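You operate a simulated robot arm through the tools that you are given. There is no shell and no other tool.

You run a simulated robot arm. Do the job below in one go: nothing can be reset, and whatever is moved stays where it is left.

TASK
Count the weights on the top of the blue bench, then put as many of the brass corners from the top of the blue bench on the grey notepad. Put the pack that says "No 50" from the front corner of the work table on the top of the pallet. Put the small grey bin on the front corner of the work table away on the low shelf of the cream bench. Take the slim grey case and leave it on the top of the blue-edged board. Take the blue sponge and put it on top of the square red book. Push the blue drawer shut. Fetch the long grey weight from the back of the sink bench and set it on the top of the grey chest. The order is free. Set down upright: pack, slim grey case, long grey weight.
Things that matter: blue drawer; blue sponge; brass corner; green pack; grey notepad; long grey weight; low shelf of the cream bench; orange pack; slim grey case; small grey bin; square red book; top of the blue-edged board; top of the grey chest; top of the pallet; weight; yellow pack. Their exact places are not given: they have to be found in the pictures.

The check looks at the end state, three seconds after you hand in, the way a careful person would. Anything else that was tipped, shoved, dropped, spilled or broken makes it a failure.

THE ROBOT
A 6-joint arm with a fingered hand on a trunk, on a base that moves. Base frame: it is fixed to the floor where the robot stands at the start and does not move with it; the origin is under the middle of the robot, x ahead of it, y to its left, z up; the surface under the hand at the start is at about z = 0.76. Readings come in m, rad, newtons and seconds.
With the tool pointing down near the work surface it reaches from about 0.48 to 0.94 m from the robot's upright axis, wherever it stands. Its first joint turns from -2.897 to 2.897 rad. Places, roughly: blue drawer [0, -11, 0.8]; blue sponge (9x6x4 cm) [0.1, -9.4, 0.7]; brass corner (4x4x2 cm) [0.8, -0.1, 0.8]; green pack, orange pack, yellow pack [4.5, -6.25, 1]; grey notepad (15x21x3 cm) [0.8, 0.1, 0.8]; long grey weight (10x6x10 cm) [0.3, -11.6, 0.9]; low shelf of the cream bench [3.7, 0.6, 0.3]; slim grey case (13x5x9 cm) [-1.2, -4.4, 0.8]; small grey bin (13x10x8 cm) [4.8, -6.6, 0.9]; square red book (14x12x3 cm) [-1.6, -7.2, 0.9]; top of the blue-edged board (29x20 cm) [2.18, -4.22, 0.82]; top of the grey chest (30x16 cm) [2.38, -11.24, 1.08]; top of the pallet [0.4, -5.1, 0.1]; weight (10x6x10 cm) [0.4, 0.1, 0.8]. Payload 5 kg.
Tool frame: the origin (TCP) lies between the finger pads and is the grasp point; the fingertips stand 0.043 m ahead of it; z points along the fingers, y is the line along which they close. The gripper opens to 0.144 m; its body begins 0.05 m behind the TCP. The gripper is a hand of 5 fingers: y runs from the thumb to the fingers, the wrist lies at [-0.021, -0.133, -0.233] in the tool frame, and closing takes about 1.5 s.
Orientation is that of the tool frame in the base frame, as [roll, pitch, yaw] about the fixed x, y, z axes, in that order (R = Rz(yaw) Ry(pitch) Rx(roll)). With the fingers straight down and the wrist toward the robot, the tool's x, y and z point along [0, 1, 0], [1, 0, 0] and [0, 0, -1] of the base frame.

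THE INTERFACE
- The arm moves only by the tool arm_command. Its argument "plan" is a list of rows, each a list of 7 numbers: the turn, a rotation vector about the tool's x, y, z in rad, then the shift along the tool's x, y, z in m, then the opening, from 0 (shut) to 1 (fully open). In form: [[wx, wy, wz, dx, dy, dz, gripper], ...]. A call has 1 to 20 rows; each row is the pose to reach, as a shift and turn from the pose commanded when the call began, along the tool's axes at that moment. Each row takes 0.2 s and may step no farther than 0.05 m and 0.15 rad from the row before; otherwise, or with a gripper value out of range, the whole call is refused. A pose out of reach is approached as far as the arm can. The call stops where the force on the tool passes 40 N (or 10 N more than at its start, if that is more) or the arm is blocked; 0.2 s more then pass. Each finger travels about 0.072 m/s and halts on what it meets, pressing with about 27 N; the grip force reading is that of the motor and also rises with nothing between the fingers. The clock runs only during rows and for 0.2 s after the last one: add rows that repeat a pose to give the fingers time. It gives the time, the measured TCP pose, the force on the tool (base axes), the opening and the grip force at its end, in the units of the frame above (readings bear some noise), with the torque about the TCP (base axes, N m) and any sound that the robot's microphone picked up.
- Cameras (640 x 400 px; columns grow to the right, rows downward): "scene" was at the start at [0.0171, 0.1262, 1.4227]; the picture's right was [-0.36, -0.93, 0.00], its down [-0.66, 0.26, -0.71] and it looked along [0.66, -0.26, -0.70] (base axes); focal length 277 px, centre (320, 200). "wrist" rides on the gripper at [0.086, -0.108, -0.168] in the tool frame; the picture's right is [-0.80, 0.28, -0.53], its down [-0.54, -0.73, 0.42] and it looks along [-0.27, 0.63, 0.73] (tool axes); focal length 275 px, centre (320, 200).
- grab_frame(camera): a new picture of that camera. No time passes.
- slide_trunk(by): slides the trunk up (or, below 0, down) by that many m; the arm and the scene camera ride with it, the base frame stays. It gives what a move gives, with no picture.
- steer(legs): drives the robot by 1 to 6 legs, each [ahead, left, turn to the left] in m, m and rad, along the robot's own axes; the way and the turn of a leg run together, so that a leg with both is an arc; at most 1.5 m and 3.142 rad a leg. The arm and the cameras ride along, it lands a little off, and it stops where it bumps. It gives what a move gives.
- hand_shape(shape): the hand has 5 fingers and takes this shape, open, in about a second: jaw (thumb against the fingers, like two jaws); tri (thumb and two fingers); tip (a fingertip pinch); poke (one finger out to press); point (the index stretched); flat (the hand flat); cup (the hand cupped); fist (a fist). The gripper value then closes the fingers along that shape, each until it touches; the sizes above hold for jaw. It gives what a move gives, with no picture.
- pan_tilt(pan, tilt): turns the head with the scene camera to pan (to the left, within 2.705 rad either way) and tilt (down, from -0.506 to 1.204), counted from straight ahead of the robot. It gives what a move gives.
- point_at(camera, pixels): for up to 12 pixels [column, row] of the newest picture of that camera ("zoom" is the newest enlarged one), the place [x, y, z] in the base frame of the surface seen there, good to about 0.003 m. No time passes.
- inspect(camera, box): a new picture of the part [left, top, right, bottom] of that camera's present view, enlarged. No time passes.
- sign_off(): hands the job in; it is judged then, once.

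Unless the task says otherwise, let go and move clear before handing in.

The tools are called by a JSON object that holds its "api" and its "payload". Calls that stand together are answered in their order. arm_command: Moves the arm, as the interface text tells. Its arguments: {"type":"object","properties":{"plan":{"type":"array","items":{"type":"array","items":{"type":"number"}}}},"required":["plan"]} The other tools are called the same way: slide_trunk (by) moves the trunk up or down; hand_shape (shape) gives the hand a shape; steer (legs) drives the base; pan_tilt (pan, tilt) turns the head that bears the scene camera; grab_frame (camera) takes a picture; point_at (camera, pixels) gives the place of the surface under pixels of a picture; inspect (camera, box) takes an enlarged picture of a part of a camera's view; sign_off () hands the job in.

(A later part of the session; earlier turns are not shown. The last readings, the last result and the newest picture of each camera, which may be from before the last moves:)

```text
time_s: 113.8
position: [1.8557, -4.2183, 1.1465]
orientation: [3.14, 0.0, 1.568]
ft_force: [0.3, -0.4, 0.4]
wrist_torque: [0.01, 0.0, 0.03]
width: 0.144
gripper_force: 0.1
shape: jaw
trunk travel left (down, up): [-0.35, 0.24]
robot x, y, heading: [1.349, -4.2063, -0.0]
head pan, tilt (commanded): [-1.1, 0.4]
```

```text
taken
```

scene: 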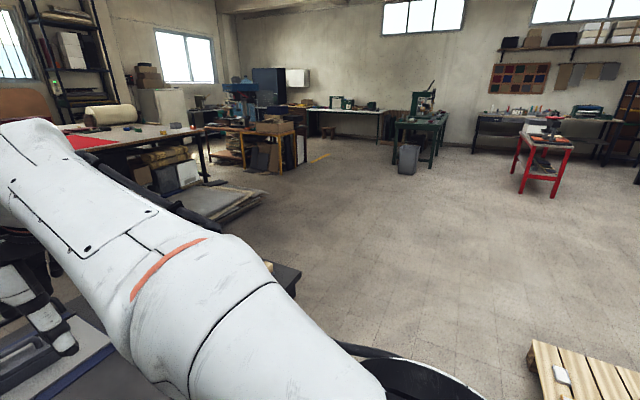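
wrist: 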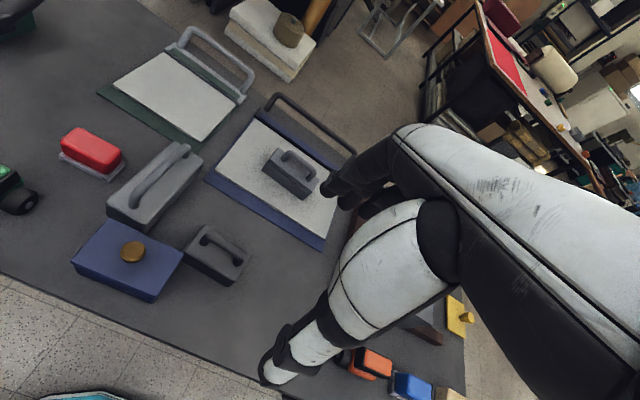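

The work table is at upper-left ([130,135]); let me measure it plus the pallet's and black table's ends to plan the route.

{"api": "point_at", "payload": {"camera": "scene", "pixels": [[195, 130], [90, 140], [208, 183], [530, 355], [537, 342], [298, 275], [225, 220], [262, 195], [130, 127], [175, 124], [290, 265], [330, 160]]}}

{"api": "inspect", "payload": {"camera": "scene", "box": [20, 60, 320, 240]}}

```text
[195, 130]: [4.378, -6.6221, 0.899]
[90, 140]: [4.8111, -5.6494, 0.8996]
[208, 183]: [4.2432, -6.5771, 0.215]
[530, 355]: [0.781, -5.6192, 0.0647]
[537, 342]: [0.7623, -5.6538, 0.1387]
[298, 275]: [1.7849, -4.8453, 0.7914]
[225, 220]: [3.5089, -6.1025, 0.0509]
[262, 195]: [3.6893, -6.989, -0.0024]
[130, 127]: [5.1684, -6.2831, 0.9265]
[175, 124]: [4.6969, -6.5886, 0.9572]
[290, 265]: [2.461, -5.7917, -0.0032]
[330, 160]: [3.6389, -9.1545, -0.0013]
```

```text
2.13 times, centred on (170, 150) of scene
```

zoom: 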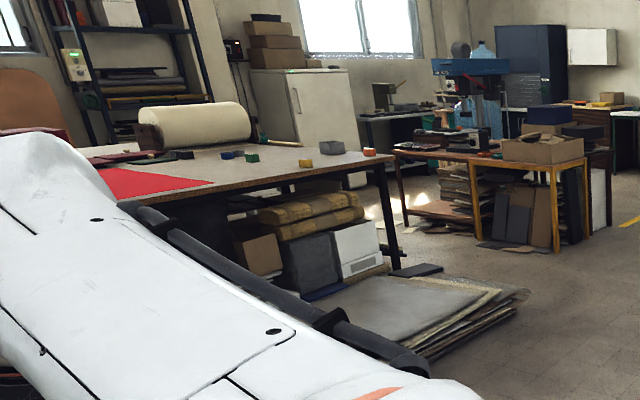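

The work table's corner is near (4.38,-6.62) with board stacks on the floor in front of it. I'll slide right between the pallet and black table, then get a closer look.

{"api": "steer", "payload": {"legs": [[-0.05, -1.5, 0]]}}

{"api": "pan_tilt", "payload": {"pan": 0.1, "tilt": 0.35}}

{"api": "grab_frame", "payload": {"camera": "scene"}}

```text
refused: leg 1 is longer than a leg can be; nothing moved
```

```text
time_s: 115.2
position: [1.8548, -4.2188, 1.1465]
orientation: [3.141, 0.0, 1.568]
ft_force: [-0.2, 0.7, -0.8]
wrist_torque: [0.02, 0.01, -0.03]
width: 0.1439
gripper_force: 0.0
shape: jaw
trunk travel left (down, up): [-0.35, 0.24]
robot x, y, heading: [1.3501, -4.2052, 0.001]
head pan, tilt (commanded): [0.099, 0.351]
```

```text
taken
```

scene: 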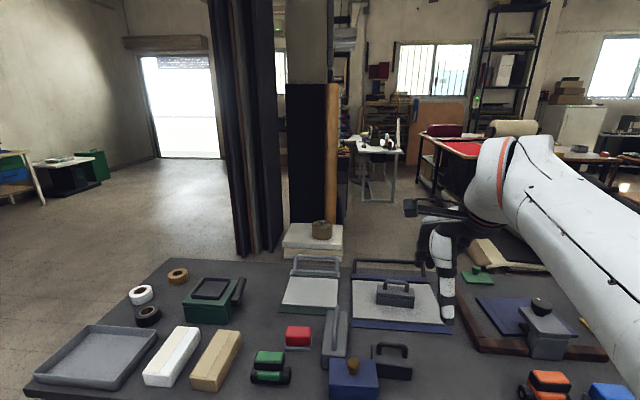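

Nothing moved as the leg was slightly too long; I'll split it into two legs.

{"api": "steer", "payload": {"legs": [[-0.05, -0.75, 0], [0, -0.75, 0]]}}

{"api": "grab_frame", "payload": {"camera": "scene"}}

```text
time_s: 122.9
position: [1.8085, -5.7161, 1.1457]
orientation: [-3.141, 0.001, 1.578]
ft_force: [-0.5, -0.1, -0.1]
wrist_torque: [0.0, -0.01, -0.02]
width: 0.1438
gripper_force: 0.0
shape: jaw
trunk travel left (down, up): [-0.35, 0.24]
robot x, y, heading: [1.3059, -5.7122, 0.013]
head pan, tilt (commanded): [0.099, 0.351]
```

```text
taken
```

scene: 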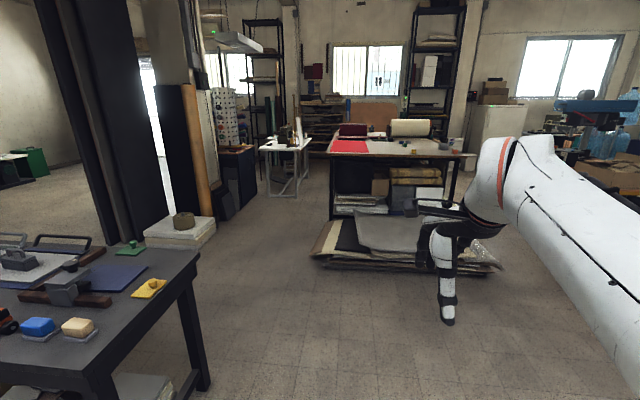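

Now the work table is seen frontally at [400,150] with a flat stack of boards on the floor before it. I'll zoom and measure.

{"api": "inspect", "payload": {"camera": "scene", "box": [290, 100, 530, 290]}}

{"api": "point_at", "payload": {"camera": "scene", "pixels": [[320, 156], [473, 157], [335, 262], [313, 250], [500, 270], [400, 265], [420, 145], [445, 150], [455, 148], [330, 215], [450, 195]]}}

```text
2.11 times, centred on (410, 195) of scene
```

zoom: 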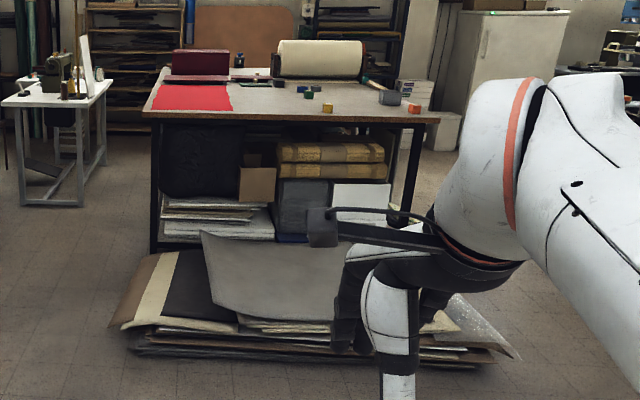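

```text
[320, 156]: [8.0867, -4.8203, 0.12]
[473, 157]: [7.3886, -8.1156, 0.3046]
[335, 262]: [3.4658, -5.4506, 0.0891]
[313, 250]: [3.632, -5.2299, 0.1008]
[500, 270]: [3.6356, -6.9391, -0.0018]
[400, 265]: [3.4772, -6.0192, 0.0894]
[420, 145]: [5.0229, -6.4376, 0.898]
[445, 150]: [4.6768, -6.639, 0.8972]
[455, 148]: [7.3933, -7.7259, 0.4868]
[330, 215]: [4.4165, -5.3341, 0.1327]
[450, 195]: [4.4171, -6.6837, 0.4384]
```

The floor stack blocks the front (x 3.45–4.4), so I'll approach from the table's right end (y≈-7.1). First drive diagonally to about (2.7,-7.0) and look.

{"api": "steer", "payload": {"legs": [[0.7, -0.7, 0], [0.7, -0.7, -0.013]]}}

{"api": "pan_tilt", "payload": {"pan": 0.15, "tilt": 0.45}}

{"api": "grab_frame", "payload": {"camera": "scene"}}

{"api": "pan_tilt", "payload": {"pan": -0.7, "tilt": 0.4}}

{"api": "grab_frame", "payload": {"camera": "scene"}}

```text
time_s: 132.8
position: [3.2318, -7.1046, 1.1462]
orientation: [3.141, 0.001, 1.567]
ft_force: [-0.1, -0.7, -0.5]
wrist_torque: [-0.03, -0.01, 0.0]
width: 0.1439
gripper_force: 0.1
shape: jaw
trunk travel left (down, up): [-0.35, 0.24]
robot x, y, heading: [2.7234, -7.0892, -0.001]
head pan, tilt (commanded): [0.099, 0.351]
```

```text
time_s: 133.5
position: [3.2322, -7.1049, 1.1461]
orientation: [-3.141, -0.001, 1.57]
ft_force: [-0.1, -1.2, 0.3]
wrist_torque: [0.01, 0.0, -0.01]
width: 0.1438
gripper_force: 0.0
shape: jaw
trunk travel left (down, up): [-0.35, 0.24]
robot x, y, heading: [2.7282, -7.0906, -0.003]
head pan, tilt (commanded): [0.15, 0.45]
```

```text
taken
```

scene: 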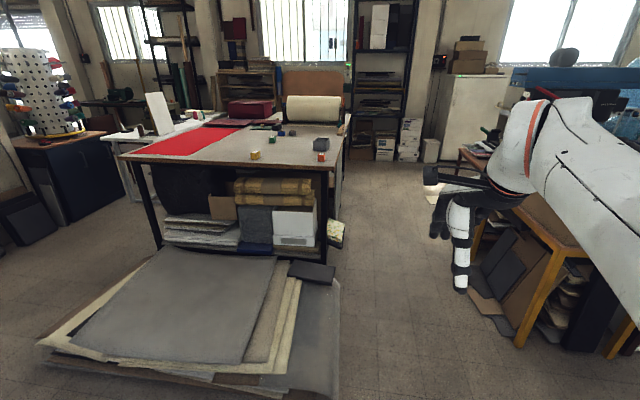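

```text
time_s: 134.6
position: [3.232, -7.1044, 1.1455]
orientation: [-3.139, 0.001, 1.569]
ft_force: [0.1, 0.0, 0.3]
wrist_torque: [0.01, -0.02, 0.01]
width: 0.1438
gripper_force: 0.1
shape: jaw
trunk travel left (down, up): [-0.35, 0.24]
robot x, y, heading: [2.727, -7.0882, -0.001]
head pan, tilt (commanded): [-0.7, 0.4]
```

```text
taken
```

scene: 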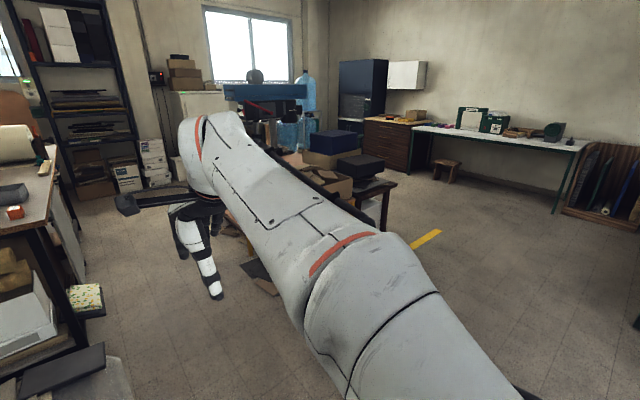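

There's an aisle between the work table's right end and the yellow-legged table. I'll measure it and zoom on the front corner.

{"api": "pan_tilt", "payload": {"pan": 0.1, "tilt": 0.45}}

{"api": "grab_frame", "payload": {"camera": "scene"}}

{"api": "inspect", "payload": {"camera": "scene", "box": [240, 100, 400, 200]}}

{"api": "point_at", "payload": {"camera": "scene", "pixels": [[350, 380], [350, 290], [345, 250], [345, 165], [360, 190], [335, 270], [535, 340], [495, 225], [500, 315], [357, 120], [440, 165], [350, 240]]}}

```text
time_s: 135.8
position: [3.2329, -7.1049, 1.1453]
orientation: [3.14, 0.0, 1.568]
ft_force: [-0.6, -0.3, 0.5]
wrist_torque: [0.01, 0.04, 0.03]
width: 0.1437
gripper_force: 0.1
shape: jaw
trunk travel left (down, up): [-0.35, 0.24]
robot x, y, heading: [2.7226, -7.0944, -0.005]
head pan, tilt (commanded): [0.099, 0.45]
```

```text
taken
```

scene: 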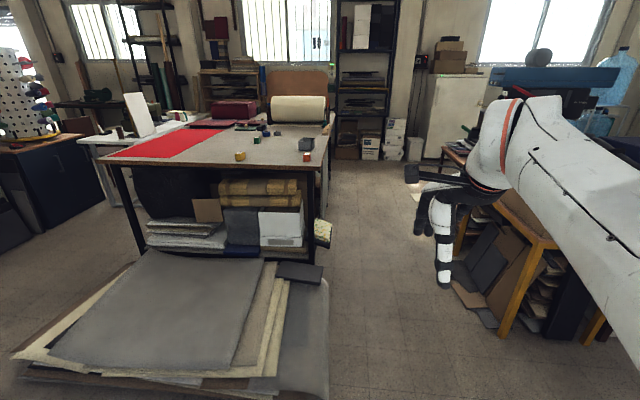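

```text
4.00 times, centred on (320, 150) of scene
```

zoom: 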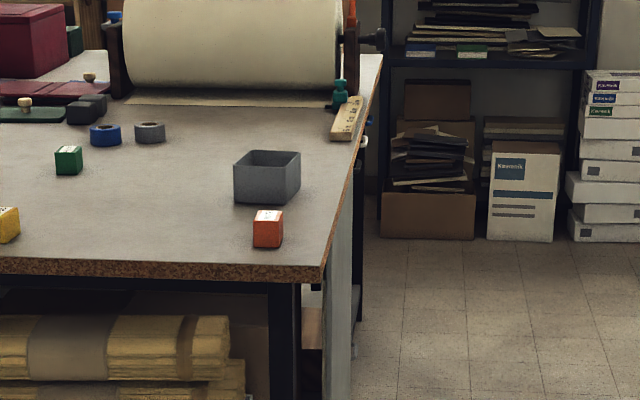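

```text
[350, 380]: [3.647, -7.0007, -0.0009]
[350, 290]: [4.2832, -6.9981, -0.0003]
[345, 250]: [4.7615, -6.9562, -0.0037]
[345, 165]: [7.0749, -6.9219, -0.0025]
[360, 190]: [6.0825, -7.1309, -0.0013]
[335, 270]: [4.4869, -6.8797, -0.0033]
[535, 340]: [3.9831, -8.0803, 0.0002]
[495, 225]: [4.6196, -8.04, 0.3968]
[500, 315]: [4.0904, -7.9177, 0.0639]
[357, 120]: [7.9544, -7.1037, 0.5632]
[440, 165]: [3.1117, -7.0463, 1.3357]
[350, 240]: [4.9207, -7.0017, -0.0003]
```

The grey bin (zoom [265,178]), orange ([268,228]), green ([68,160]) and yellow ([5,225]) packs have labels on top. I'll locate them and zoom in on the labels.

{"api": "point_at", "payload": {"camera": "zoom", "pixels": [[265, 195], [268, 228], [68, 160], [5, 225], [265, 155], [320, 265], [380, 60], [345, 120], [110, 135], [85, 108]]}}

{"api": "inspect", "payload": {"camera": "scene", "box": [296, 145, 320, 165]}}

{"api": "inspect", "payload": {"camera": "scene", "box": [228, 145, 252, 165]}}

{"api": "inspect", "payload": {"camera": "scene", "box": [246, 130, 270, 150]}}

```text
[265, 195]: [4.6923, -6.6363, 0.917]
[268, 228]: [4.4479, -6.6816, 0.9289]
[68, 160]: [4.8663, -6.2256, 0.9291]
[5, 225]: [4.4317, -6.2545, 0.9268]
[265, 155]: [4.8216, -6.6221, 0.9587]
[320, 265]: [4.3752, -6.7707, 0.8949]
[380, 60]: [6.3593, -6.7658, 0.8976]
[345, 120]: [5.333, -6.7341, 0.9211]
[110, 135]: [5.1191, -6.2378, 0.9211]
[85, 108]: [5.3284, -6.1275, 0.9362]
```

```text
16.00 times, centred on (308, 155) of scene
```

zoom: 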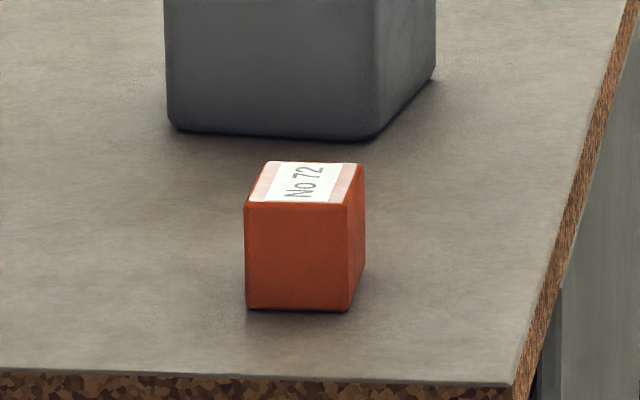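

```text
16.00 times, centred on (240, 155) of scene
```

zoom: 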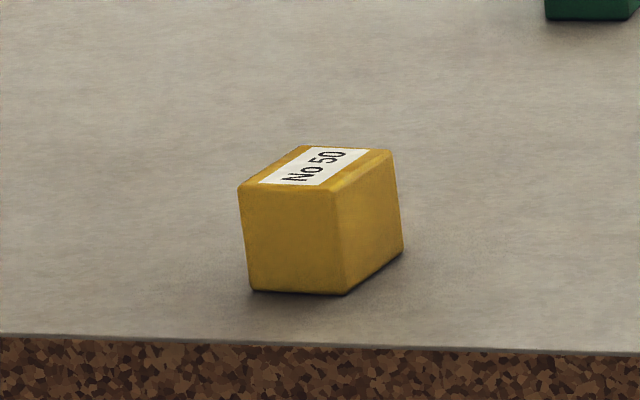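

```text
16.00 times, centred on (258, 140) of scene
```

zoom: 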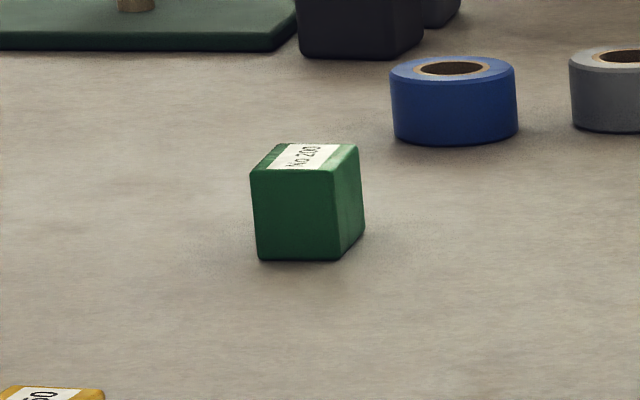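

The yellow pack says "No 50" (orange is 72, green is 200). I'll measure the floor obstacles near the table's right end to find a standing spot.

{"api": "inspect", "payload": {"camera": "scene", "box": [240, 180, 400, 300]}}

{"api": "point_at", "payload": {"camera": "scene", "pixels": [[326, 300], [326, 340], [328, 285], [318, 266], [323, 228], [323, 243], [332, 222], [300, 268], [280, 262], [333, 300], [333, 243], [320, 283]]}}

```text
3.33 times, centred on (320, 240) of scene
```

zoom: 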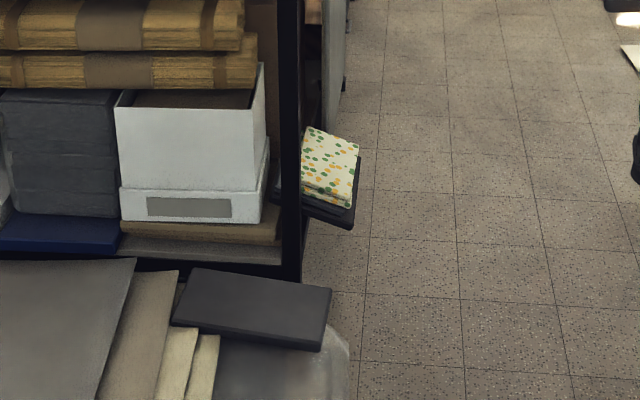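

```text
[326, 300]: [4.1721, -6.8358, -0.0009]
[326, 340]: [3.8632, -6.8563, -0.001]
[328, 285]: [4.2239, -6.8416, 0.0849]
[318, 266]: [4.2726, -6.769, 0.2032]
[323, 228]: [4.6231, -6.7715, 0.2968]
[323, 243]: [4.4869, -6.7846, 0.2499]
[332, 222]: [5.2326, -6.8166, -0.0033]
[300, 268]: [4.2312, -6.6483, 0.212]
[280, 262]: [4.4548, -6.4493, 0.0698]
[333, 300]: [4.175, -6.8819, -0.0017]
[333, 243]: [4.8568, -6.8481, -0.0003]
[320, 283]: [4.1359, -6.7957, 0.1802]
```

The nearest floor obstacles reach y≈-6.85. I need to know the base's own extent, so I'll tilt the head down to see it.

{"api": "pan_tilt", "payload": {"pan": 0.5, "tilt": 1.2}}

{"api": "grab_frame", "payload": {"camera": "scene"}}

{"api": "pan_tilt", "payload": {"pan": 1.6, "tilt": 1.2}}

{"api": "grab_frame", "payload": {"camera": "scene"}}

```text
time_s: 136.9
position: [3.231, -7.1044, 1.1464]
orientation: [-3.142, 0.0, 1.568]
ft_force: [-0.1, -0.4, 0.2]
wrist_torque: [0.0, 0.02, 0.0]
width: 0.1438
gripper_force: 0.0
shape: jaw
trunk travel left (down, up): [-0.35, 0.24]
robot x, y, heading: [2.7252, -7.087, -0.006]
head pan, tilt (commanded): [0.499, 1.201]
```

```text
taken
```

scene: 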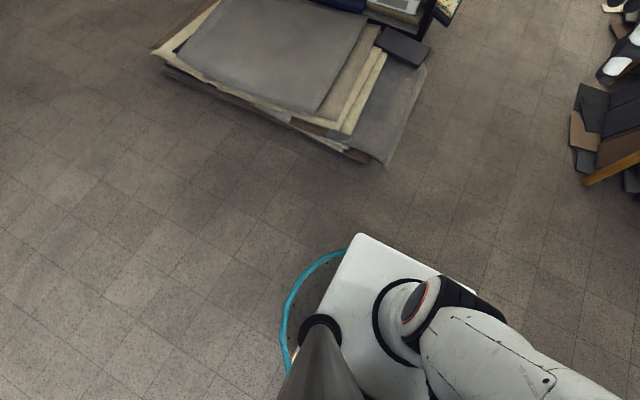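

```text
time_s: 138.2
position: [3.2318, -7.1056, 1.1462]
orientation: [-3.141, 0.0, 1.568]
ft_force: [-0.6, 0.1, -0.2]
wrist_torque: [0.01, -0.02, -0.01]
width: 0.144
gripper_force: 0.1
shape: jaw
trunk travel left (down, up): [-0.35, 0.24]
robot x, y, heading: [2.725, -7.0899, 0.001]
head pan, tilt (commanded): [1.6, 1.201]
```

```text
taken
```

scene: 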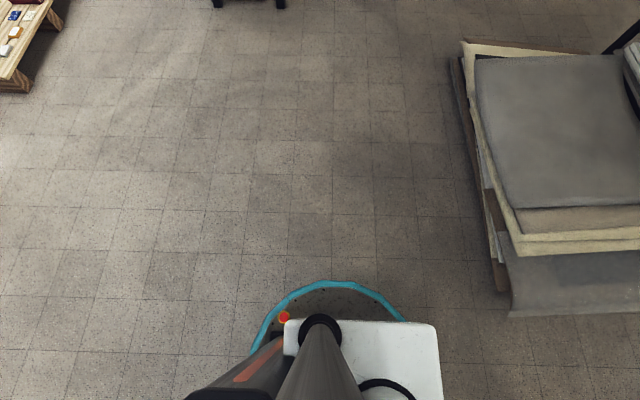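

I can see the round base (cyan ring) and the white plate. Measuring their extents.

{"api": "point_at", "payload": {"camera": "scene", "pixels": [[335, 283], [270, 325], [405, 318], [437, 325], [440, 395], [285, 322], [300, 290], [380, 292]]}}

{"api": "pan_tilt", "payload": {"pan": 0.5, "tilt": 1.2}}

{"api": "grab_frame", "payload": {"camera": "scene"}}

{"api": "point_at", "payload": {"camera": "scene", "pixels": [[360, 236], [472, 290], [310, 262], [287, 320], [325, 290], [380, 260]]}}

```text
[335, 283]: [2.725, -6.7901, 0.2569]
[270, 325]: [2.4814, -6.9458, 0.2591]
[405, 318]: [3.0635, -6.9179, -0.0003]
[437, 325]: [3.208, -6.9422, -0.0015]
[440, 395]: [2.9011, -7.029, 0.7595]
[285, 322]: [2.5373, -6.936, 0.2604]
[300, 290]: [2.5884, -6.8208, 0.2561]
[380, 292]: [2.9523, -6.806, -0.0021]
```

```text
time_s: 139.5
position: [3.232, -7.1042, 1.1465]
orientation: [-3.142, -0.001, 1.568]
ft_force: [-0.8, 0.1, 0.0]
wrist_torque: [0.0, 0.01, 0.05]
width: 0.1437
gripper_force: 0.1
shape: jaw
trunk travel left (down, up): [-0.35, 0.24]
robot x, y, heading: [2.7277, -7.0894, -0.0]
head pan, tilt (commanded): [0.499, 1.201]
```

```text
taken
```

scene: 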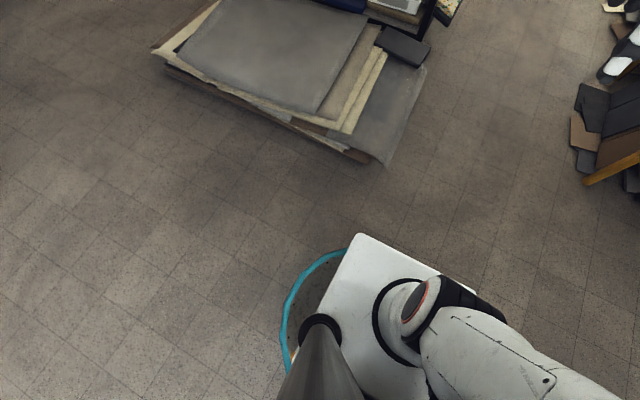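

```text
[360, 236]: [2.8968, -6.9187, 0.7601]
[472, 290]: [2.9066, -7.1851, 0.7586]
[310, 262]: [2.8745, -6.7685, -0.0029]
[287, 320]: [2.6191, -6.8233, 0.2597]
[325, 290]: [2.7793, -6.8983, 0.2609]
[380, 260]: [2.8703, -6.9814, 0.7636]
```

The base is a cylinder of radius ≈0.30 m (top z 0.26), so standing near (4.55,-7.12) facing +y keeps clear of the stacks and puts both pack and bin in reach. I'll drive there in steps.

{"api": "pan_tilt", "payload": {"pan": 0.3, "tilt": 0.7}}

{"api": "steer", "payload": {"legs": [[0.95, -0.27, 0], [0.87, 0, 0]]}}

{"api": "grab_frame", "payload": {"camera": "scene"}}

```text
time_s: 140.5
position: [3.2318, -7.1057, 1.1454]
orientation: [3.141, 0.001, 1.568]
ft_force: [-0.4, -0.1, 0.1]
wrist_torque: [0.01, -0.03, 0.03]
width: 0.1439
gripper_force: 0.1
shape: jaw
trunk travel left (down, up): [-0.35, 0.24]
robot x, y, heading: [2.7247, -7.0915, 0.0]
head pan, tilt (commanded): [0.3, 0.7]
```

```text
time_s: 149.8
position: [5.0517, -7.3823, 1.1456]
orientation: [-3.141, -0.001, 1.567]
ft_force: [-0.7, 0.2, 0.8]
wrist_torque: [-0.05, -0.02, -0.03]
width: 0.1438
gripper_force: 0.0
shape: jaw
trunk travel left (down, up): [-0.35, 0.24]
robot x, y, heading: [4.5468, -7.3689, -0.0]
head pan, tilt (commanded): [0.3, 0.7]
```

```text
taken
```

scene: 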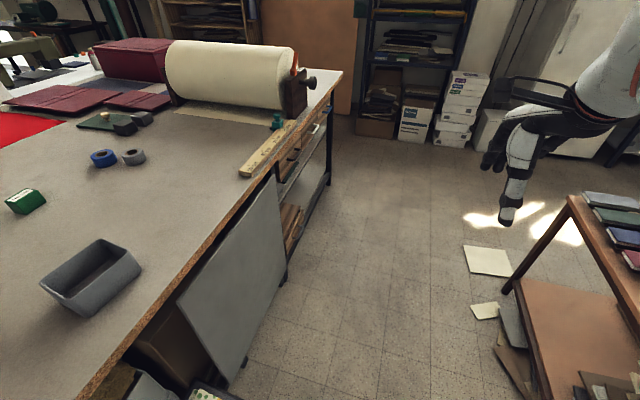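

A grey panel leans at the table's right side ([240,270]). I'll check how far it sticks out, then turn left.

{"api": "point_at", "payload": {"camera": "scene", "pixels": [[226, 378], [283, 285], [180, 300], [205, 395], [275, 185], [90, 280], [135, 265], [45, 285], [105, 240], [25, 200], [325, 185]]}}

{"api": "slide_trunk", "payload": {"by": 0.12}}

{"api": "steer", "payload": {"legs": [[0, 0, 1.571]]}}

{"api": "pan_tilt", "payload": {"pan": 0.0, "tilt": 0.8}}

{"api": "grab_frame", "payload": {"camera": "scene"}}

{"api": "grab_frame", "payload": {"camera": "wrist"}}

```text
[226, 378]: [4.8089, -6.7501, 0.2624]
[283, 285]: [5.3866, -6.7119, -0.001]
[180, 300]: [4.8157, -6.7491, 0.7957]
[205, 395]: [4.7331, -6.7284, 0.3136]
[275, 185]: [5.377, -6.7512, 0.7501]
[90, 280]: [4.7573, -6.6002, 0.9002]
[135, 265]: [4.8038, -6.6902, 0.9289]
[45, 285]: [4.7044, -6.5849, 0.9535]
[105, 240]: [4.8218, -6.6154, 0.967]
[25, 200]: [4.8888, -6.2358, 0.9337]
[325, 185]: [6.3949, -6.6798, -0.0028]
```

```text
time_s: 151.3
position: [5.0513, -7.3812, 1.2663]
orientation: [3.14, -0.001, 1.568]
ft_force: [-0.3, -0.4, -0.2]
wrist_torque: [0.03, 0.01, -0.05]
width: 0.1437
gripper_force: 0.0
shape: jaw
trunk travel left (down, up): [-0.47, 0.12]
robot x, y, heading: [4.5456, -7.3704, -0.003]
head pan, tilt (commanded): [0.3, 0.7]
```

```text
time_s: 155.6
position: [4.5474, -6.8612, 1.2661]
orientation: [3.141, 0.002, -3.119]
ft_force: [0.1, 0.3, -0.4]
wrist_torque: [0.0, 0.0, 0.01]
width: 0.1436
gripper_force: 0.0
shape: jaw
trunk travel left (down, up): [-0.47, 0.12]
robot x, y, heading: [4.5455, -7.3714, 1.597]
head pan, tilt (commanded): [0.3, 0.7]
```

```text
time_s: 156.4
position: [4.5465, -6.8611, 1.2654]
orientation: [-3.141, 0.001, -3.12]
ft_force: [-0.6, 1.0, -0.1]
wrist_torque: [0.01, 0.01, -0.01]
width: 0.1439
gripper_force: 0.1
shape: jaw
trunk travel left (down, up): [-0.47, 0.12]
robot x, y, heading: [4.5422, -7.369, 1.594]
head pan, tilt (commanded): [0.0, 0.799]
```

```text
taken
```

scene: 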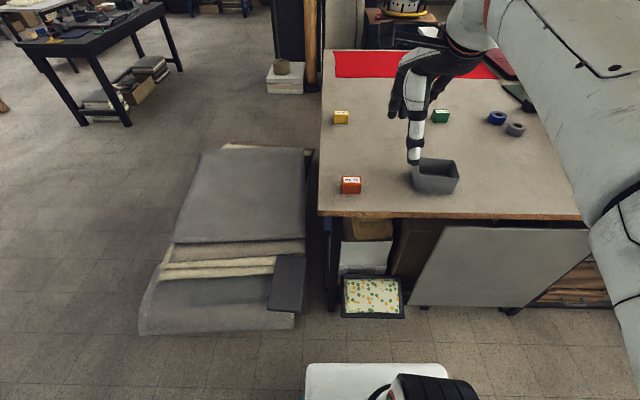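

```text
taken
```

wrist: 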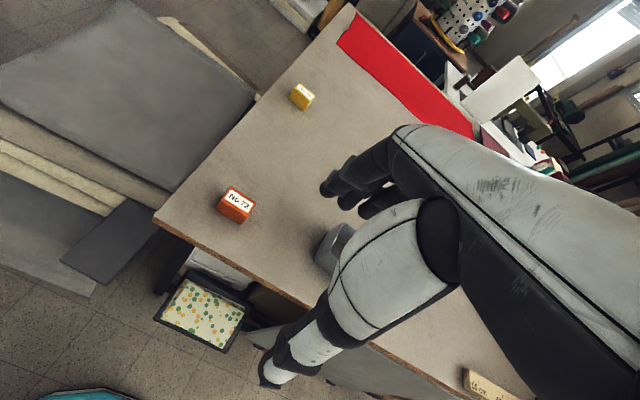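

Good view of packs and bin from this side. Measuring the yellow pack, bin, orange pack and the dotted box front edge.

{"api": "point_at", "payload": {"camera": "scene", "pixels": [[341, 113], [335, 123], [347, 123], [350, 180], [372, 316], [345, 316], [400, 316], [372, 280], [295, 325], [437, 165], [415, 190], [458, 186]]}}

{"api": "inspect", "payload": {"camera": "wrist", "box": [200, 60, 360, 230]}}

{"api": "inspect", "payload": {"camera": "scene", "box": [320, 90, 480, 210]}}

```text
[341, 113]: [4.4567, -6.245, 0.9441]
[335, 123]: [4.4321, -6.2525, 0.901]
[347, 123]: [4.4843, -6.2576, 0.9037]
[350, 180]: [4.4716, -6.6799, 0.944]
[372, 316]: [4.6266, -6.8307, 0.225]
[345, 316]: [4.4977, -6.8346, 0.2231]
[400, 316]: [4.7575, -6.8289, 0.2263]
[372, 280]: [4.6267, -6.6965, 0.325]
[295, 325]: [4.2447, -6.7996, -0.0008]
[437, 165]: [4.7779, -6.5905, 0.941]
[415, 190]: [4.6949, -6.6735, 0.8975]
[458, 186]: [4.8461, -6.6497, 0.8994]
```

```text
2.35 times, centred on (280, 145) of wrist
```

zoom: 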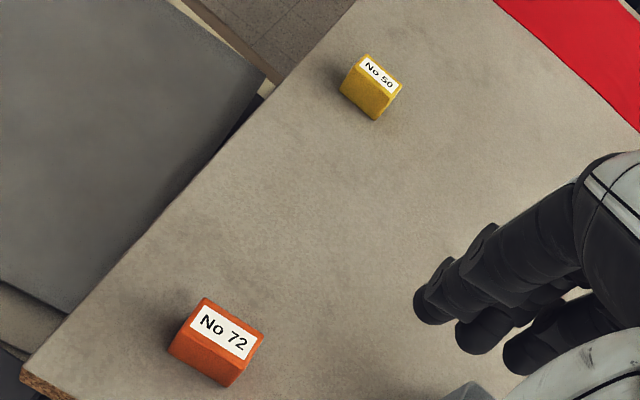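

```text
3.33 times, centred on (400, 150) of scene
```

zoom: 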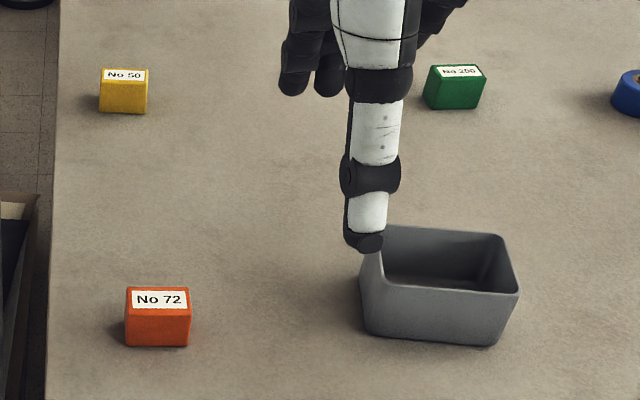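

Yellow pack centre ≈(4.458,-6.235), top z 0.944; the dotted tray's front is at y≈-6.834. I'll stand at about (4.45,-7.15).

{"api": "steer", "payload": {"legs": [[0.215, 0.09, -0.024]]}}

{"api": "grab_frame", "payload": {"camera": "wrist"}}

{"api": "grab_frame", "payload": {"camera": "scene"}}

```text
time_s: 158.1
position: [4.4655, -6.6471, 1.265]
orientation: [3.141, -0.001, 3.138]
ft_force: [-0.1, -0.2, -0.9]
wrist_torque: [0.0, 0.0, -0.01]
width: 0.1439
gripper_force: 0.1
shape: jaw
trunk travel left (down, up): [-0.47, 0.12]
robot x, y, heading: [4.4558, -7.1568, 1.567]
head pan, tilt (commanded): [0.0, 0.799]
```

```text
taken
```

wrist: 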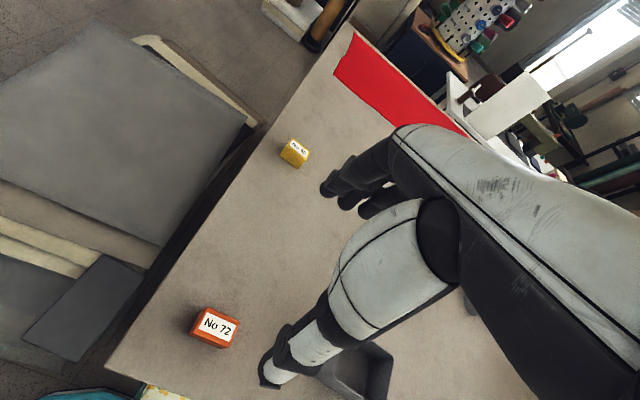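

```text
taken
```

scene: 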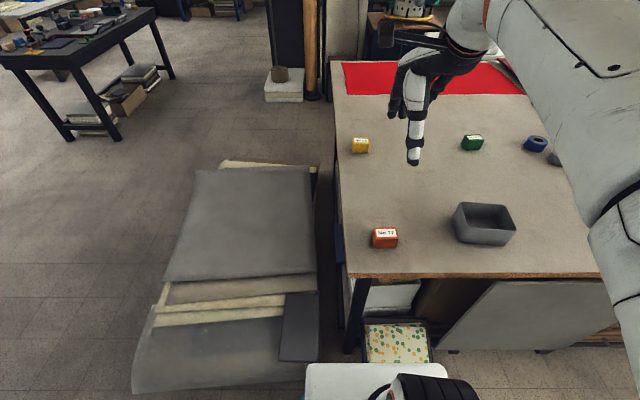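

I'll extend over the yellow pack, hovering at z≈1.03 with the hand at 0.6 opening.

{"api": "arm_command", "payload": {"plan": [[0, 0, 0, 0.001, 0.0412, 0.01, 0.9], [0, 0, 0, 0.002, 0.0824, 0.03, 0.8], [0, 0, 0, 0.003, 0.1236, 0.055, 0.7], [0, 0, 0, 0.004, 0.1648, 0.08, 0.6], [0, 0, 0, 0.005, 0.206, 0.105, 0.6], [0, 0, 0, 0.006, 0.2472, 0.13, 0.6], [0, 0, 0, 0.007, 0.2884, 0.155, 0.6], [0, 0, 0, 0.008, 0.3296, 0.18, 0.6], [0, 0, 0, 0.009, 0.3708, 0.205, 0.6], [0, 0, 0, 0.009, 0.412, 0.23, 0.6]]}}

{"api": "grab_frame", "payload": {"camera": "wrist"}}

{"api": "inspect", "payload": {"camera": "wrist", "box": [220, 210, 340, 310]}}

```text
time_s: 160.3
position: [4.4587, -6.2324, 1.033]
orientation: [-3.138, 0.001, 3.139]
ft_force: [-0.1, 0.4, 0.3]
wrist_torque: [-0.05, 0.02, -0.02]
width: 0.0866
gripper_force: 0.1
shape: jaw
trunk travel left (down, up): [-0.47, 0.12]
robot x, y, heading: [4.4506, -7.1544, 1.57]
head pan, tilt (commanded): [0.0, 0.799]
```

```text
taken
```

wrist: 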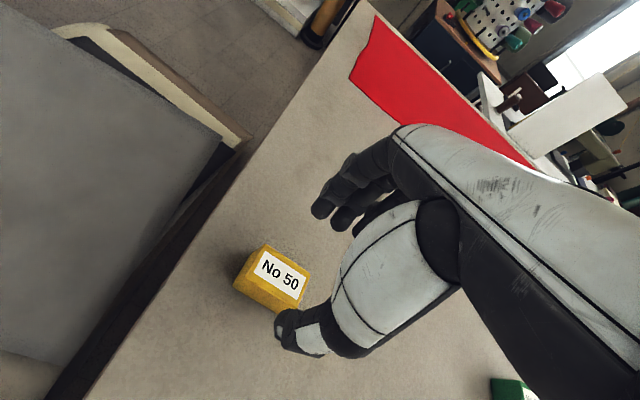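

```text
4.00 times, centred on (280, 260) of wrist
```

zoom: 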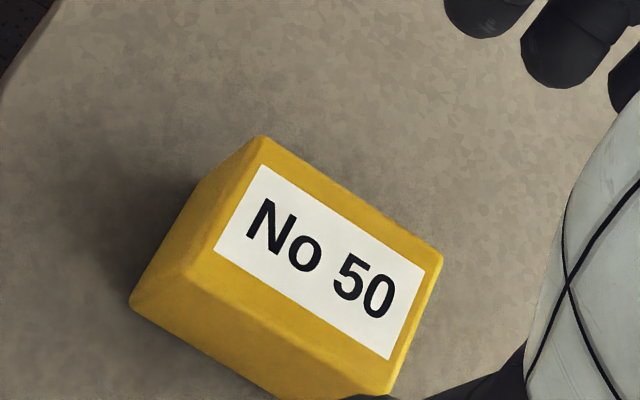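

{"api": "point_at", "payload": {"camera": "zoom", "pixels": [[262, 140], [438, 262], [200, 260], [388, 388], [300, 240], [135, 303], [320, 260], [230, 80]]}}

```text
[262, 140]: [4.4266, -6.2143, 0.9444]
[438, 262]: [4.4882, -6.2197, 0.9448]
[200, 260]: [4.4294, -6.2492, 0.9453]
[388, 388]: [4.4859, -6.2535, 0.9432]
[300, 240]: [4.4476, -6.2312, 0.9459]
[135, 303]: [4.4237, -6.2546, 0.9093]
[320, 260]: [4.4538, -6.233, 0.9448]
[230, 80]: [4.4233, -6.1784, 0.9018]
```

The pack's top spans x 4.427–4.488, y -6.215..-6.252, turned about -0.09 rad. I'll align, go down to z≈0.948 and grip it front-to-back.

{"api": "arm_command", "payload": {"plan": [[0, 0, 0.08, 0.001, -0.001, 0.035, 0.6], [0, 0, 0.08, 0.0015, -0.0015, 0.065, 0.6], [0, 0, 0.08, 0.0015, -0.0015, 0.085, 0.6], [0, 0, 0.08, 0.0015, -0.0015, 0.085, 0.4], [0, 0, 0.08, 0.0015, -0.0015, 0.085, 0.2], [0, 0, 0.08, 0.0015, -0.0015, 0.085, 0.0], [0, 0, 0.08, 0.0015, -0.0015, 0.085, 0.0], [0, 0, 0.08, 0.0015, -0.0015, 0.085, 0.0]]}}

{"api": "grab_frame", "payload": {"camera": "wrist"}}

```text
time_s: 162.1
position: [4.4564, -6.2368, 0.9506]
orientation: [-3.141, 0.001, 3.06]
ft_force: [0.1, 0.3, 0.5]
wrist_torque: [-0.01, 0.0, 0.01]
width: 0.0373
gripper_force: 26.7
shape: jaw
trunk travel left (down, up): [-0.47, 0.12]
robot x, y, heading: [4.4523, -7.153, 1.564]
head pan, tilt (commanded): [0.0, 0.799]
```

```text
taken
```

wrist: 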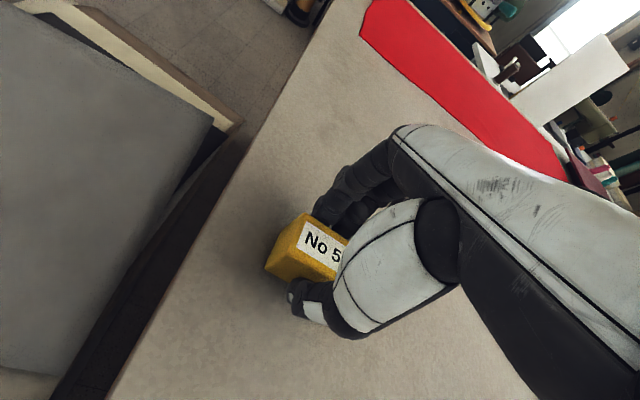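

The pack is gripped (width 0.037). Lifting and retracting.

{"api": "arm_command", "payload": {"plan": [[0, 0, 0, 0, 0, -0.03, 0], [0, 0, 0, 0, 0, -0.075, 0], [0, 0, 0, 0, 0, -0.12, 0], [0, 0, 0, 0, 0, -0.165, 0], [0, 0, 0, 0, 0, -0.21, 0], [0, 0, 0, 0, -0.04, -0.23, 0], [0, 0, 0, 0, -0.085, -0.24, 0], [0, 0, -0.08, -0.005, -0.13, -0.25, 0], [0, 0, -0.08, -0.01, -0.175, -0.25, 0], [0, 0, -0.08, -0.015, -0.22, -0.25, 0], [0, 0, -0.08, -0.02, -0.265, -0.25, 0], [0, 0, -0.08, -0.025, -0.31, -0.25, 0], [0, 0, -0.08, -0.03, -0.355, -0.25, 0], [0, 0, -0.08, -0.03, -0.4, -0.25, 0]]}}

{"api": "grab_frame", "payload": {"camera": "wrist"}}

{"api": "grab_frame", "payload": {"camera": "scene"}}

```text
time_s: 165.1
position: [4.4586, -6.351, 1.2897]
orientation: [-3.139, 0.001, 3.139]
ft_force: [-0.4, 0.8, -1.5]
wrist_torque: [-0.04, 0.01, 0.04]
width: 0.0372
gripper_force: 26.3
shape: jaw
out of reach, approached as far as the arm can: row 4, 5, 7, 8, 9, 10, 11, 12, 13, 14
trunk travel left (down, up): [-0.47, 0.12]
robot x, y, heading: [4.4526, -7.1539, 1.566]
head pan, tilt (commanded): [0.0, 0.799]
```

```text
taken
```

wrist: 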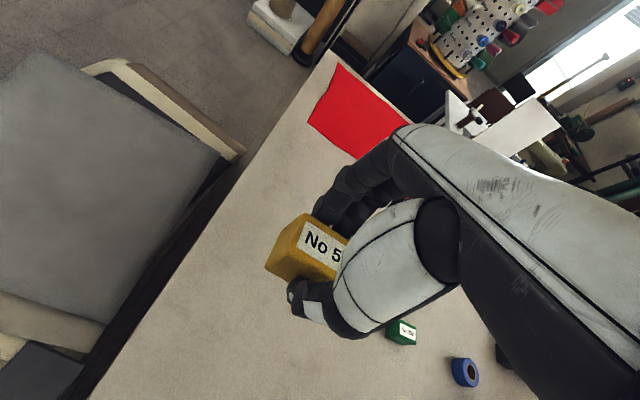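

```text
taken
```

scene: 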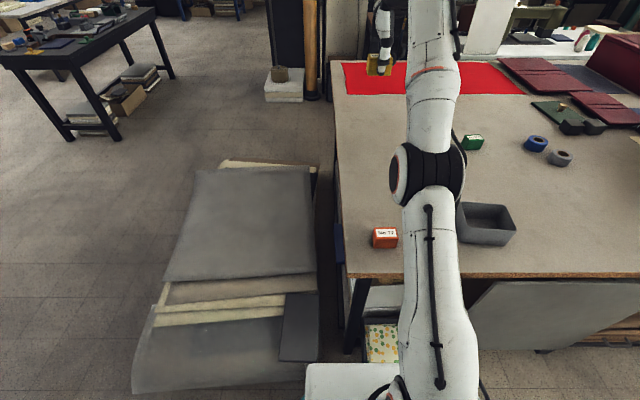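

The arm overstretched at that height (rows reported out of reach), ending at (4.459,-6.351,1.290) still holding the pack. I'll bring it back and down in small steps.

{"api": "arm_command", "payload": {"plan": [[0, 0, 0, 0, -0.02, 0.02, 0], [0, 0, 0, 0, -0.04, 0.04, 0]]}}

{"api": "grab_frame", "payload": {"camera": "scene"}}

```text
time_s: 165.7
position: [4.4607, -6.3487, 1.2858]
orientation: [-3.139, -0.001, 3.137]
ft_force: [0.5, -0.7, -0.6]
wrist_torque: [0.02, -0.02, 0.02]
width: 0.0369
gripper_force: 26.9
shape: jaw
out of reach, approached as far as the arm can: row 1, 2
trunk travel left (down, up): [-0.47, 0.12]
robot x, y, heading: [4.4507, -7.152, 1.564]
head pan, tilt (commanded): [0.0, 0.799]
```

```text
taken
```

scene: 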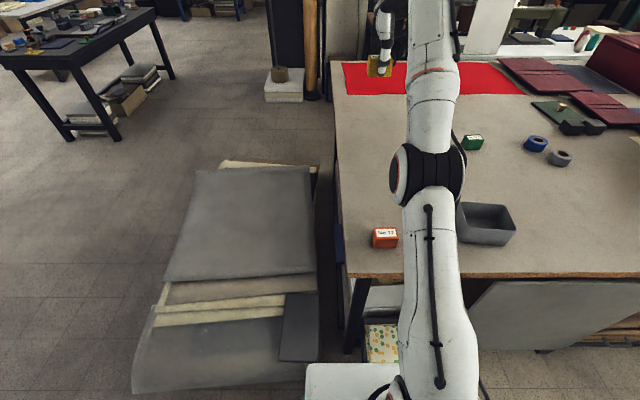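

It barely moved—the elbow is straight (singular). I'll pull in a different direction (straight down) to bend it again.

{"api": "arm_command", "payload": {"plan": [[0, 0, 0, 0, 0, 0.04, 0], [0, 0, 0, 0, 0, 0.08, 0], [0, 0, 0, 0, 0, 0.12, 0]]}}

{"api": "grab_frame", "payload": {"camera": "scene"}}

```text
time_s: 166.5
position: [4.4641, -6.2908, 1.1958]
orientation: [-3.136, -0.001, 3.14]
ft_force: [0.1, 0.3, -0.7]
wrist_torque: [-0.02, -0.03, 0.01]
width: 0.0373
gripper_force: 27.1
shape: jaw
out of reach, approached as far as the arm can: row 1, 2, 3
trunk travel left (down, up): [-0.47, 0.12]
robot x, y, heading: [4.4537, -7.1545, 1.567]
head pan, tilt (commanded): [0.0, 0.799]
```

```text
taken
```

scene: 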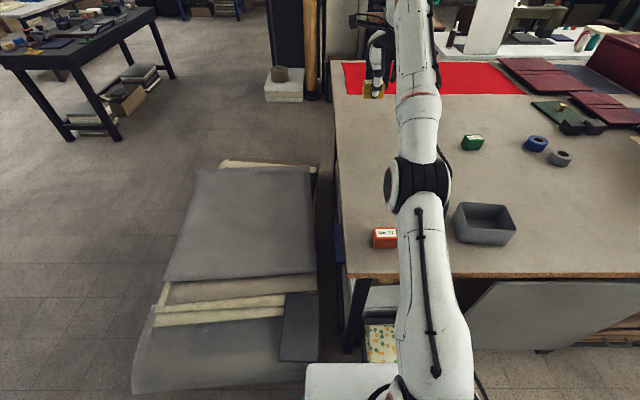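

The geometry says the wrist is at the arm's full reach (≈0.83 m from the shoulder), so I must stay lower/closer. I'll command a clearly reachable point inside, and repeat the row to let it settle.

{"api": "arm_command", "payload": {"plan": [[0, 0, 0, 0, -0.01, 0.04, 0], [0, 0, 0, 0, -0.02, 0.08, 0], [0, 0, 0, 0, -0.03, 0.12, 0], [0, 0, 0, 0, -0.04, 0.15, 0], [0, 0, 0, 0, -0.04, 0.15, 0], [0, 0, 0, 0, -0.04, 0.15, 0], [0, 0, 0, 0, -0.04, 0.15, 0]]}}

{"api": "grab_frame", "payload": {"camera": "scene"}}

```text
time_s: 168.1
position: [4.4707, -6.2412, 1.0871]
orientation: [-3.139, 0.001, 3.138]
ft_force: [-0.7, 0.6, -0.4]
wrist_torque: [-0.04, 0.01, -0.02]
width: 0.0371
gripper_force: 26.5
shape: jaw
out of reach, approached as far as the arm can: row 1, 2, 3, 4, 5, 6, 7
trunk travel left (down, up): [-0.47, 0.12]
robot x, y, heading: [4.452, -7.1559, 1.569]
head pan, tilt (commanded): [0.0, 0.799]
```

```text
taken
```

scene: 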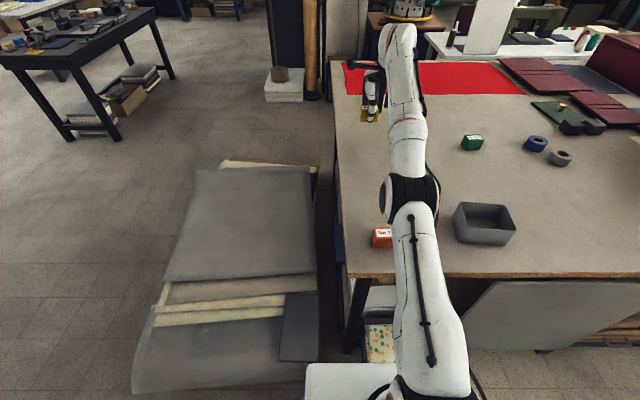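

Analysis: at the straight elbow the solver sits on the reach sphere, and pure translations don't bend the elbow. A pitch of the tool (fingertips toward the robot) with a pull back should flex it, so I'll try that in small steps.

{"api": "arm_command", "payload": {"plan": [[0.12, 0, 0, 0, -0.045, 0.01, 0], [0.24, 0, 0, 0, -0.09, 0.02, 0], [0.3, 0, 0, 0, -0.13, 0.03, 0], [0.3, 0, 0, 0, -0.13, 0.03, 0]]}}

{"api": "grab_frame", "payload": {"camera": "scene"}}

```text
time_s: 169.1
position: [4.4709, -6.3241, 1.0759]
orientation: [-2.838, 0.0, 3.139]
ft_force: [0.0, 0.1, -1.5]
wrist_torque: [0.01, -0.04, 0.01]
width: 0.0373
gripper_force: 27.4
shape: jaw
out of reach, approached as far as the arm can: row 1, 2, 3, 4
trunk travel left (down, up): [-0.47, 0.12]
robot x, y, heading: [4.4524, -7.1572, 1.568]
head pan, tilt (commanded): [0.0, 0.799]
```

```text
taken
```

scene: 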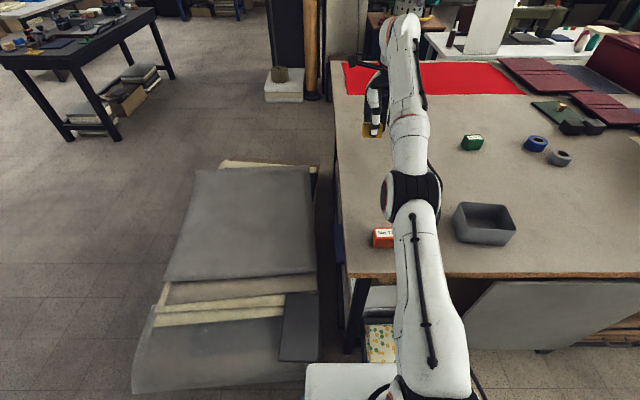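

Still on the sphere. I'll try the opposite pitch (fingertips swinging outward), which also brings the wrist inward.

{"api": "arm_command", "payload": {"plan": [[-0.14, 0, 0, 0, -0.02, 0.0, 0], [-0.28, 0, 0, 0, -0.04, 0.0, 0], [-0.42, 0, 0, 0, -0.06, 0.0, 0], [-0.56, 0, 0, 0, -0.08, 0.0, 0], [-0.56, 0, 0, 0, -0.08, 0.0, 0]]}}

{"api": "grab_frame", "payload": {"camera": "scene"}}

```text
time_s: 170.5
position: [4.4746, -6.2201, 1.3217]
orientation: [2.494, -0.033, -3.136]
ft_force: [0.4, 1.9, -3.6]
wrist_torque: [0.03, 0.04, 0.06]
width: 0.0369
gripper_force: 27.4
shape: jaw
out of reach, approached as far as the arm can: row 1, 2, 3, 4
trunk travel left (down, up): [-0.47, 0.12]
robot x, y, heading: [4.4512, -7.1497, 1.568]
head pan, tilt (commanded): [0.0, 0.799]
stopped in row 5: the arm was blocked; the commanded pose is now the measured one
```

```text
taken
```

scene: 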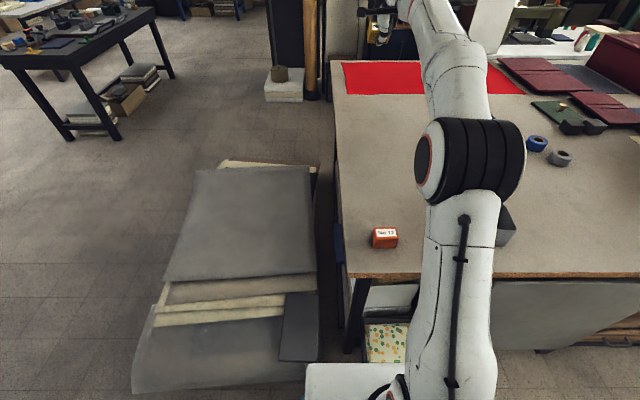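

The elbow has flexed now (the arm stopped mid-jump at z 1.32, tool tilted ~0.65 rad, pack still gripped at 0.037). I'll rotate the tool back to vertical while retracting inward.

{"api": "arm_command", "payload": {"plan": [[0.1, 0, 0, 0, -0.03, -0.015, 0], [0.23, 0, 0, 0, -0.065, -0.033, 0], [0.36, 0, 0, 0, -0.1, -0.051, 0], [0.49, 0, 0, 0, -0.137, -0.07, 0], [0.62, 0, 0, 0, -0.175, -0.09, 0], [0.647, 0, 0, 0, -0.213, -0.109, 0], [0.647, 0, 0, 0, -0.25, -0.128, 0], [0.647, 0, 0, 0, -0.29, -0.149, 0], [0.647, 0, 0, 0, -0.33, -0.169, 0], [0.647, 0, 0, 0, -0.371, -0.19, 0]]}}

{"api": "grab_frame", "payload": {"camera": "scene"}}

{"api": "grab_frame", "payload": {"camera": "wrist"}}

```text
time_s: 172.7
position: [4.4763, -6.6327, 1.2501]
orientation: [3.136, -0.033, -3.136]
ft_force: [0.2, -0.4, -1.0]
wrist_torque: [-0.02, 0.01, -0.02]
width: 0.0373
gripper_force: 27.1
shape: jaw
trunk travel left (down, up): [-0.47, 0.12]
robot x, y, heading: [4.4537, -7.1543, 1.566]
head pan, tilt (commanded): [0.0, 0.799]
```

```text
taken
```

scene: 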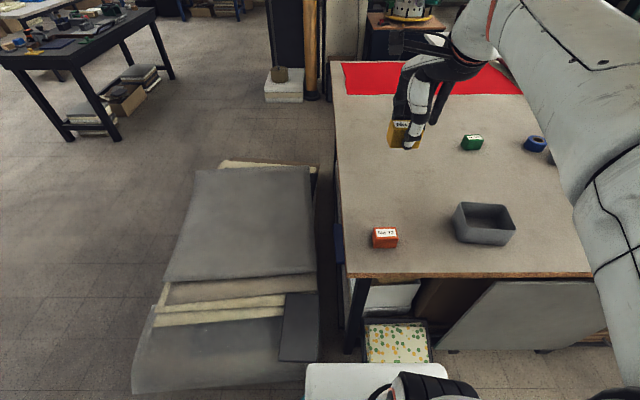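

```text
taken
```

wrist: 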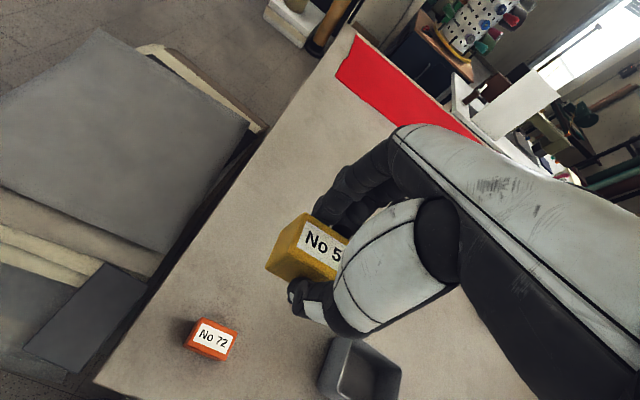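

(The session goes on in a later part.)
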